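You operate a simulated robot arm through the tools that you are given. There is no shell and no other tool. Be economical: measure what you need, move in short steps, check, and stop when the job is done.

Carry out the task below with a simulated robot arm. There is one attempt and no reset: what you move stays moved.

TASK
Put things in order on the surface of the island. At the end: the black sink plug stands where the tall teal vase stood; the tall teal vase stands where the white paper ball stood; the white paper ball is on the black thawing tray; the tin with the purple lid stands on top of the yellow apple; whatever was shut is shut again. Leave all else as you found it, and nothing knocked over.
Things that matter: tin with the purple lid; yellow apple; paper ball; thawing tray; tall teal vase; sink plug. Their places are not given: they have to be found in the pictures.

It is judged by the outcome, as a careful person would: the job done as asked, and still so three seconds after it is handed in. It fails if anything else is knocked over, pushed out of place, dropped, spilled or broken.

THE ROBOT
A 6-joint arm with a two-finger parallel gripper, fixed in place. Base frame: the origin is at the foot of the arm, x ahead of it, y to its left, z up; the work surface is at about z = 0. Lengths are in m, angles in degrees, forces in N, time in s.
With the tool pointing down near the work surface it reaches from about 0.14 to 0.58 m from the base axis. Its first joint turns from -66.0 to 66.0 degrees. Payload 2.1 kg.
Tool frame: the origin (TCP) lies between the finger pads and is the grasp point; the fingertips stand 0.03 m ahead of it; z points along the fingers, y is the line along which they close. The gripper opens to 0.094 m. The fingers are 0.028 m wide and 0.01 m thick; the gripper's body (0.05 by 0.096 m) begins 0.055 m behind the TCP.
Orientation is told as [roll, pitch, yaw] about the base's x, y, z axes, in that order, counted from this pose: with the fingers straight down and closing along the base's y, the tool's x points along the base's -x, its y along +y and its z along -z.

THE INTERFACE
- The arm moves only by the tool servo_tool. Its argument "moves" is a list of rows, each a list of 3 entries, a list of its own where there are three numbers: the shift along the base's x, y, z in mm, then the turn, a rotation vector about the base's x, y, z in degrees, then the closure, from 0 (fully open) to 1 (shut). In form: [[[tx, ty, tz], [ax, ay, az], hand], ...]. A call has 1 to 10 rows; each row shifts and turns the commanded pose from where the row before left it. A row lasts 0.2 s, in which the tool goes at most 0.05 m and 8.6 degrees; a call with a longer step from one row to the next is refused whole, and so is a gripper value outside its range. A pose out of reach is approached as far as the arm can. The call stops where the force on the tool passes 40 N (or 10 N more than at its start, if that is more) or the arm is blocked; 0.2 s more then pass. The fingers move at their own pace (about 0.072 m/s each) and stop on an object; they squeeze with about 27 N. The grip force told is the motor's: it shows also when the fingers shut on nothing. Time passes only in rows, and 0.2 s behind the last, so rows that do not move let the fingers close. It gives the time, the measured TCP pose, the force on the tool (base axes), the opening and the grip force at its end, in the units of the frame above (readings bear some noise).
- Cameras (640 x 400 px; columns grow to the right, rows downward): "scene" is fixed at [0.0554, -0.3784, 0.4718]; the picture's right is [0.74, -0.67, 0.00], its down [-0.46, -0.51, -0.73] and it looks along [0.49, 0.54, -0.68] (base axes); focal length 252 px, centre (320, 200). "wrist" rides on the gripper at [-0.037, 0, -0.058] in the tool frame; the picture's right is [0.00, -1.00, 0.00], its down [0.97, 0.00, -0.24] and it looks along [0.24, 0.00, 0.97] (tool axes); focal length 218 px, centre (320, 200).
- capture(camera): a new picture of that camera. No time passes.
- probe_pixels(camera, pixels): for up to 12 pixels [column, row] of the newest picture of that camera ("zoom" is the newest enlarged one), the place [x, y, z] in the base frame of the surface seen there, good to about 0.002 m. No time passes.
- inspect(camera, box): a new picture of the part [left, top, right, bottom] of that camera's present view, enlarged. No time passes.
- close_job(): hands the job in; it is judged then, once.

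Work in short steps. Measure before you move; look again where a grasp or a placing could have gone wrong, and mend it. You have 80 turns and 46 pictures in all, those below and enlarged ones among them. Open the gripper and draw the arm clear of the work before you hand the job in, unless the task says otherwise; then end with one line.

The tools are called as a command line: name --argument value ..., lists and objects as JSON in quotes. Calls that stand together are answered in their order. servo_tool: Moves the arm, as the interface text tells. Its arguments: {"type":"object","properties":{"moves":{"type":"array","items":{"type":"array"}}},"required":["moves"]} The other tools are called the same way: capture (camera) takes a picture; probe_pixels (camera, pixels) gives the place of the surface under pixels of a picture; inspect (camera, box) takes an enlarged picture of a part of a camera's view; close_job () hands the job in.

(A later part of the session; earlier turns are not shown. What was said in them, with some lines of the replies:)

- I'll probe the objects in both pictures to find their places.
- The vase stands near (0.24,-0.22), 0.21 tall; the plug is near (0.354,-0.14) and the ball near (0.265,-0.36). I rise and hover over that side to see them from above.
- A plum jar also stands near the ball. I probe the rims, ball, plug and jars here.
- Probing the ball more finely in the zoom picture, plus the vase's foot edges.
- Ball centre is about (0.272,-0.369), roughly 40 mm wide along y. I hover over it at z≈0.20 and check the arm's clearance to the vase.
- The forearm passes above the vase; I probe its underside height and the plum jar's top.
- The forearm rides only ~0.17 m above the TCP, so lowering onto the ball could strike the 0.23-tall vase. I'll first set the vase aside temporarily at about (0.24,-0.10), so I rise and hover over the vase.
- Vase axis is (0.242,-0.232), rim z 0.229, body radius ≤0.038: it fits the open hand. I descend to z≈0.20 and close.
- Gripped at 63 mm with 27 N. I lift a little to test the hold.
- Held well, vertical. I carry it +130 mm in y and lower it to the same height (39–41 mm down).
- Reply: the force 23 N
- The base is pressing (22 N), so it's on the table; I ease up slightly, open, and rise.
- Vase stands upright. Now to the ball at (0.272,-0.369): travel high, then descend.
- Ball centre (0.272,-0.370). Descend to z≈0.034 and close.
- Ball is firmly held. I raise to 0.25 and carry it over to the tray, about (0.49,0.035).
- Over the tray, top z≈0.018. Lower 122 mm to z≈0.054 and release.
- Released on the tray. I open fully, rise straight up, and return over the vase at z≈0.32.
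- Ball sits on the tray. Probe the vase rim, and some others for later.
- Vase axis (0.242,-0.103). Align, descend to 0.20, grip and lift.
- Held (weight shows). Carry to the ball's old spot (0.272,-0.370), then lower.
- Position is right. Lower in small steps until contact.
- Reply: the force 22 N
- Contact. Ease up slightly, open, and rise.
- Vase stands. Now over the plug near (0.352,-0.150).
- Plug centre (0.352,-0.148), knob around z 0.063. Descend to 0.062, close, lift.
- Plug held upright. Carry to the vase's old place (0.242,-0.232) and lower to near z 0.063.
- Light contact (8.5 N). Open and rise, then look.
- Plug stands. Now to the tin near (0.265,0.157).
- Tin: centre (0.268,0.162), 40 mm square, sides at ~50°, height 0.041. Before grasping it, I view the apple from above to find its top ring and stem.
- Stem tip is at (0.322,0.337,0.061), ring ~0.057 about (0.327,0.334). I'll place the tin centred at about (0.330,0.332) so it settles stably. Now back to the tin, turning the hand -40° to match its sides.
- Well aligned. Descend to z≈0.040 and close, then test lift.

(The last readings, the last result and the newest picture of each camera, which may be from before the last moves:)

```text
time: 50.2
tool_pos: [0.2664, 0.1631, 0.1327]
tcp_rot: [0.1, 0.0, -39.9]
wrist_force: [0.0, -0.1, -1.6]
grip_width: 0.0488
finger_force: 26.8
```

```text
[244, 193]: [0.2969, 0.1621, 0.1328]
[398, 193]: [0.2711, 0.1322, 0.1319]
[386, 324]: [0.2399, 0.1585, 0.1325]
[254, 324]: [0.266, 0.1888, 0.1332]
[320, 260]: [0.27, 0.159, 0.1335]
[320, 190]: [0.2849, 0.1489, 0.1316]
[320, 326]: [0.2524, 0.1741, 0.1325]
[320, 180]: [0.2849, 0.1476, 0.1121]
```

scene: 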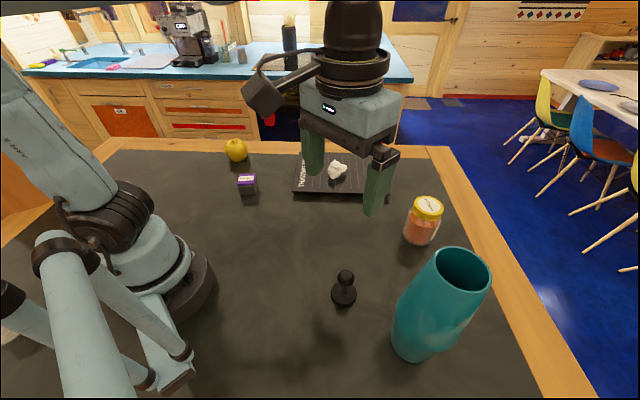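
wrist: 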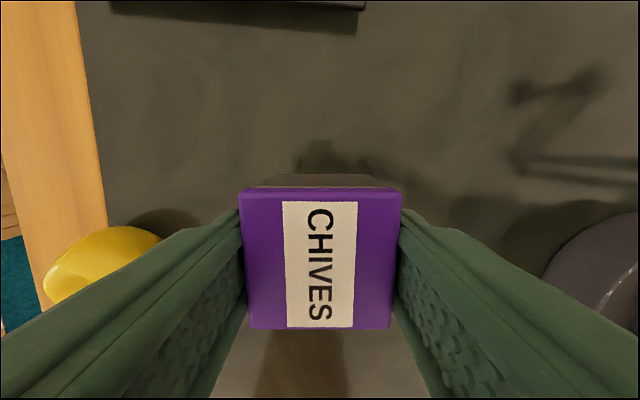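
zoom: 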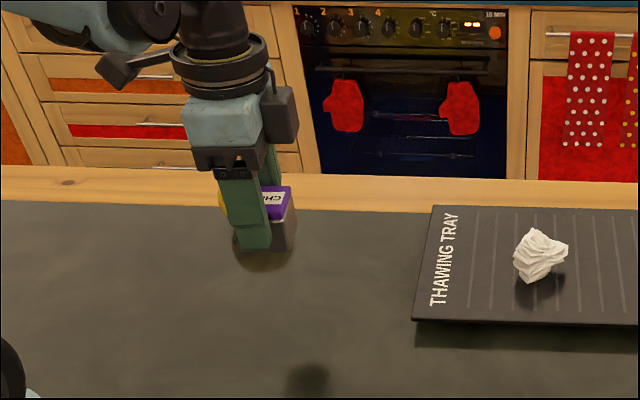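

Tin held level, centre (0.2685,0.160), bottom 41 mm below TCP. Move +61.5,+171.5 mm over the apple, staying above it.

servo_tool --moves '[[[0, 0, 30], [0, 0, 0], 1], [[12.5, 35, 0], [0, 0, 0], 1], [[15, 42, 0], [0, 0, 0], 1], [[15, 42, 0], [0, 0, 0], 1], [[12, 33, 0], [0, 0, 0], 1], [[7, 19.5, 0], [0, 0, 0], 1], [[0, 0, -30], [0, 0, 0], 1], [[0, 0, -15], [0, 0, 0], 1], [[0, 0, 0], [0, 0, 0], 1]]'

inspect --camera "scene" --box '[180, 80, 320, 190]'

capture --camera "wrist"

```text
time: 52.2
tool_pos: [0.325, 0.3321, 0.1142]
tcp_rot: [0.1, -0.1, -40.0]
wrist_force: [0.2, 0.1, -0.6]
grip_width: 0.049
finger_force: 26.7
```

```text
3.64 times, centred on (250, 135) of scene
```

zoom: 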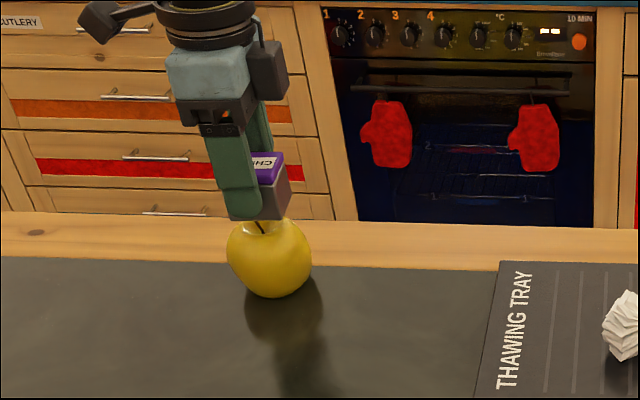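

```text
14 pictures are left
```

wrist: 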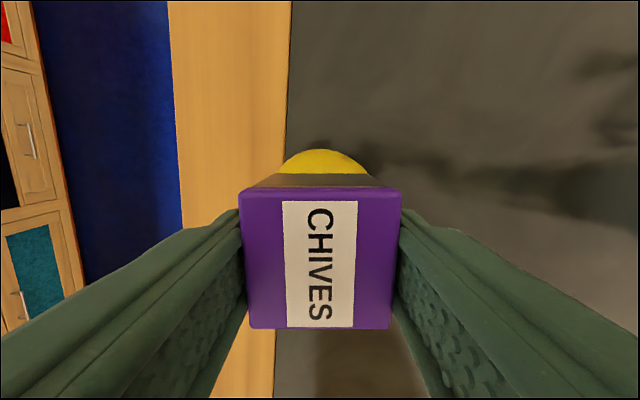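

probe_pixels --camera "wrist" --pixels '[[244, 193], [398, 193], [386, 324], [254, 324], [325, 155], [290, 165], [360, 165]]'

```text
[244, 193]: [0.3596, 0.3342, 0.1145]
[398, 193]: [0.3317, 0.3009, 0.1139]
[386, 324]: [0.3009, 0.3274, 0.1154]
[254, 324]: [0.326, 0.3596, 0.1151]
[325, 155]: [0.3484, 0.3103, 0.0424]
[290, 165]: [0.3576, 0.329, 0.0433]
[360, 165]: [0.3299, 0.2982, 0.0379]
```

Tin centre (0.3296,0.3305): good. Lower gently until contact.

servo_tool --moves '[[[0, 1, -7], [0, 0, 0], 1], [[0, 0, -3], [0, 0, 0], 1], [[0, 0, 0], [0, 0, 0], 1]]'

```text
time: 53.0
tool_pos: [0.326, 0.3334, 0.1066]
tcp_rot: [0.0, 0.0, -39.9]
wrist_force: [-0.2, 0.3, -0.4]
grip_width: 0.0487
finger_force: 27.1
```

servo_tool --moves '[[[0, 0, -1.5], [0, 0, 0], 1], [[0, 0, -1], [0, 0, 0], 1], [[0, 0, 0], [0, 0, 0], 1]]'

```text
time: 53.8
tool_pos: [0.3262, 0.3343, 0.1028]
tcp_rot: [-0.1, 0.0, -40.0]
wrist_force: [0.2, 0.1, -0.1]
grip_width: 0.0488
finger_force: 26.6
```

servo_tool --moves '[[[0, 0, -1], [0, 0, 0], 1], [[0, 0, 0], [0, 0, 0], 1]]'

inspect --camera "scene" --box '[200, 100, 270, 165]'

```text
time: 54.4
tool_pos: [0.326, 0.3345, 0.1031]
tcp_rot: [0.0, 0.0, -40.0]
wrist_force: [-0.2, -0.2, -1.3]
grip_width: 0.0487
finger_force: 27.1
```

```text
6.15 times, centred on (235, 132) of scene
```

zoom: 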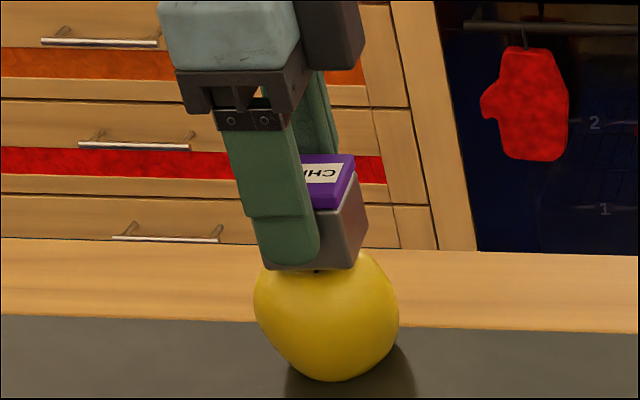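

servo_tool --moves '[[[0, 0, -1], [0, 0, 0], 1], [[0, 0, 0], [0, 0, 0], 1]]'

```text
time: 55.0
tool_pos: [0.3253, 0.3348, 0.1017]
tcp_rot: [-0.1, 0.0, -40.0]
wrist_force: [0.5, 0.2, -0.6]
grip_width: 0.0488
finger_force: 26.7
```

servo_tool --moves '[[[0, 0, -1], [0, 0, 0], 1], [[0, 0, 0], [0, 0, 0], 1]]'

```text
time: 55.6
tool_pos: [0.3249, 0.3336, 0.1008]
tcp_rot: [-0.1, 0.0, -40.0]
wrist_force: [0.6, 0.1, -1.0]
grip_width: 0.0487
finger_force: 27.5
```

servo_tool --moves '[[[0, 0, -1], [0, 0, 0], 1], [[0, 0, 0], [0, 0, 0], 1]]'

```text
time: 56.2
tool_pos: [0.3256, 0.333, 0.1014]
tcp_rot: [0.0, -0.1, -40.1]
wrist_force: [0.3, 0.8, -1.1]
grip_width: 0.0487
finger_force: 27.1
```

servo_tool --moves '[[[0, 0, -1], [0, 0, 0], 1], [[0, 0, 0], [0, 0, 0], 1]]'

```text
time: 56.8
tool_pos: [0.3263, 0.3339, 0.0989]
tcp_rot: [-0.1, -0.1, -39.9]
wrist_force: [0.4, -0.3, -0.6]
grip_width: 0.0487
finger_force: 26.9
```

servo_tool --moves '[[[0, 0, -1], [0, 0, 0], 1], [[0, 0, 0], [0, 0, 0], 1]]'

```text
time: 57.4
tool_pos: [0.3252, 0.3332, 0.0997]
tcp_rot: [0.1, -0.1, -40.0]
wrist_force: [0.1, -0.7, -1.5]
grip_width: 0.0484
finger_force: 26.9
```

servo_tool --moves '[[[0, 0, -0.8], [0, 0, 0], 1], [[0, 0, 0], [0, 0, 0], 1]]'

inspect --camera "scene" --box '[200, 100, 270, 165]'

```text
time: 58.0
tool_pos: [0.3264, 0.3346, 0.0988]
tcp_rot: [0.0, -0.1, -40.1]
wrist_force: [-0.8, -2.6, 11.8]
grip_width: 0.0487
finger_force: 26.7
```

```text
6.15 times, centred on (235, 132) of scene
```

zoom: 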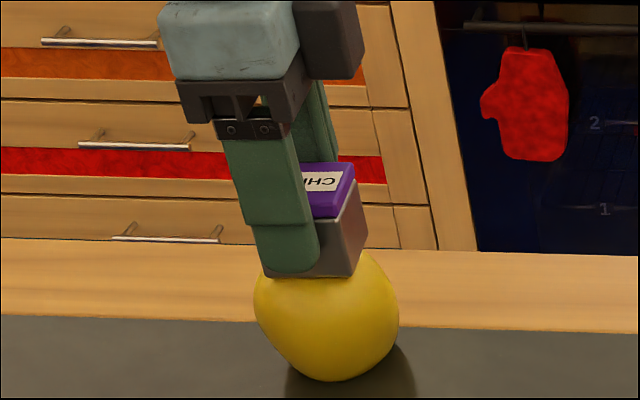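

Contact at 12 N on the apple's ring, tin level. Ease a touch and open slowly, without moving away yet.

servo_tool --moves '[[[0, 0, 0.4], [0, 0, 0], 1], [[0, 0, 0], [0, 0, 0], 0.47], [[0, 0, 0], [0, 0, 0], 0.43], [[0, 0, 0], [0, 0, 0], 0.38], [[0, 0, 0], [0, 0, 0], 0.3], [[0, 0, 0], [0, 0, 0], 0.3]]'

capture --camera "wrist"

```text
time: 59.4
tool_pos: [0.3251, 0.3333, 0.0993]
tcp_rot: [0.0, 0.0, -39.9]
wrist_force: [-0.2, -0.5, 1.0]
grip_width: 0.0656
finger_force: 0.1
```

```text
11 pictures are left
```

wrist: 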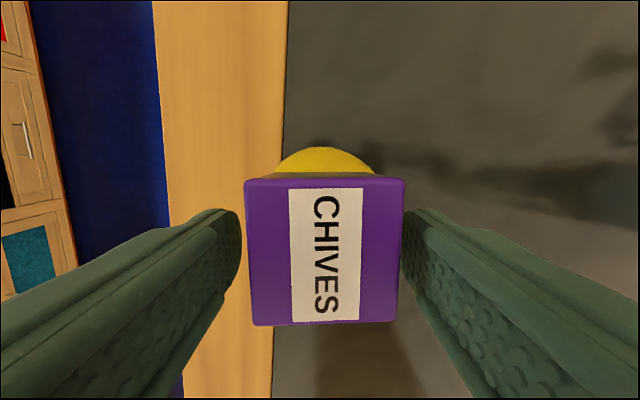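

Tin shifted slightly on release; I wait and check whether it is at rest and level.

servo_tool --moves '[[[0, 0, 0], [0, 0, 0], 0.15], [[0, 0, 0], [0, 0, 0], 0], [[0, 0, 0], [0, 0, 0], 0], [[0, 0, 0], [0, 0, 0], 0], [[0, 0, 0], [0, 0, 0], 0], [[0, 0, 0], [0, 0, 0], 0], [[0, 0, 0], [0, 0, 0], 0], [[0, 0, 0], [0, 0, 0], 0]]'

capture --camera "wrist"

probe_pixels --camera "wrist" --pixels '[[252, 187], [398, 187], [390, 315], [260, 318], [325, 250]]'

```text
time: 61.2
tool_pos: [0.3257, 0.333, 0.0991]
tcp_rot: [0.0, 0.0, -40.0]
wrist_force: [1.3, -0.6, 0.1]
grip_width: 0.0939
finger_force: 0.1
```

```text
10 pictures are left
```

wrist: 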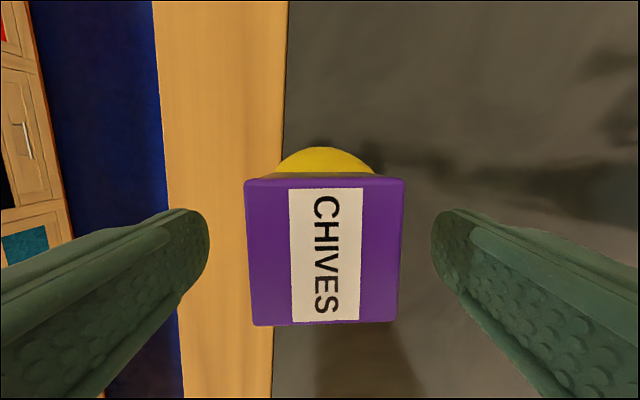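

```text
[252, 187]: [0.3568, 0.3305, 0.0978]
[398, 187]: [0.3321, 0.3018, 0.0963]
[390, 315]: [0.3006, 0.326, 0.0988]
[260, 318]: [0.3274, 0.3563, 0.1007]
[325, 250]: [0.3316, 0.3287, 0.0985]
```

At rest (unchanged over 1.8 s), tilt ~3°, centred. Rise straight up and swing clear.

servo_tool --moves '[[[0, 0, 15], [0, 0, 0], 0], [[0, 0, 35], [0, 0, 0], 0], [[0, 0, 45], [0, 0, 0], 0], [[0, 0, 45], [0, 0, 0], 0], [[0, -20, 40], [0, 0, 0], 0], [[0, -45, 0], [0, 0, 8], 0], [[0, -45, 0], [0, 0, 8], 0], [[0, -45, 0], [0, 0, 8], 0], [[0, -45, 0], [0, 0, 8], 0], [[0, -45, 0], [0, 0, 8], 0]]'

capture --camera "scene"

inspect --camera "scene" --box '[200, 110, 350, 200]'

capture --camera "wrist"

```text
time: 63.4
tool_pos: [0.3261, 0.0879, 0.2751]
tcp_rot: [-0.1, 0.0, 0.0]
wrist_force: [0.1, 1.1, 0.2]
grip_width: 0.0941
finger_force: 0.0
```

```text
9 pictures are left
```

scene: 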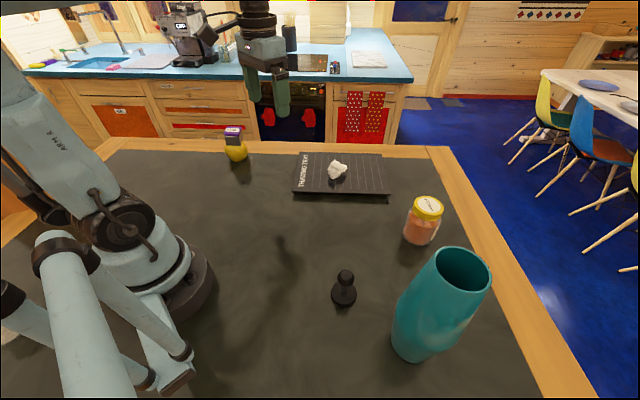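

```text
4.27 times, centred on (275, 155) of scene
```

zoom: 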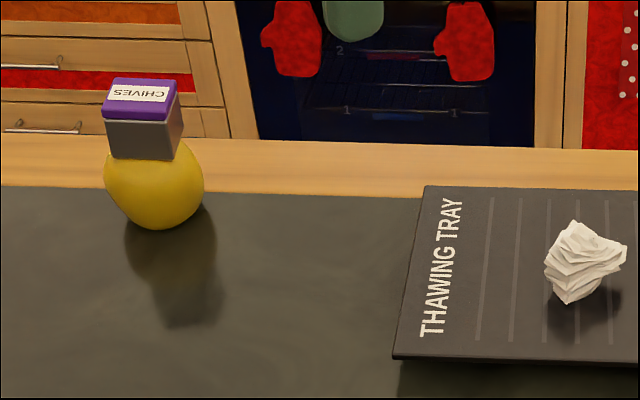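

```text
7 pictures are left
```

wrist: 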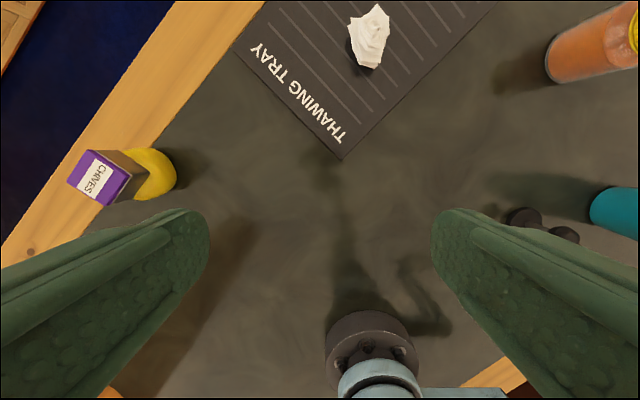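

All placed. I wait 1.5 s and check the tin once more for drift.

servo_tool --moves '[[[0, 0, 0], [0, 0, 0], 0], [[0, 0, 0], [0, 0, 0], 0], [[0, 0, 0], [0, 0, 0], 0], [[0, 0, 0], [0, 0, 0], 0], [[0, 0, 0], [0, 0, 0], 0], [[0, 0, 0], [0, 0, 0], 0], [[0, 0, 0], [0, 0, 0], 0], [[0, 0, 0], [0, 0, 0], 0]]'

inspect --camera "scene" --box '[200, 110, 350, 200]'

probe_pixels --camera "scene" --pixels '[[343, 297], [345, 275], [460, 290], [428, 205], [420, 350]]'

```text
time: 65.2
tool_pos: [0.3263, 0.0877, 0.2747]
tcp_rot: [0.0, 0.0, 0.1]
wrist_force: [0.0, 0.2, 0.5]
grip_width: 0.0939
finger_force: 0.1
```

```text
4.27 times, centred on (275, 155) of scene
```

zoom: 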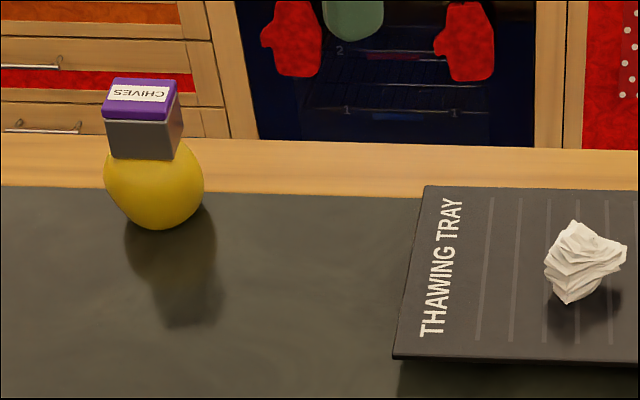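

```text
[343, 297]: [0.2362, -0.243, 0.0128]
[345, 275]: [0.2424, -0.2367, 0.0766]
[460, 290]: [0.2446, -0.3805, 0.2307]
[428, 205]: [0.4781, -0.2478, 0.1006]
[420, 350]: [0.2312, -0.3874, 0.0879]
```

Nothing has drifted, the gripper is open and the arm is clear, so I hand in.

close_job

```text
The job is handed in.
```

I handed the job in with everything placed: the plug is at the vase's old spot, the vase is at the ball's old spot, the ball is on the thawing tray, and the tin is on the apple, tilted about 3° but not moving. I opened nothing, so there was nothing to shut again, and the last pictures show nothing knocked over.
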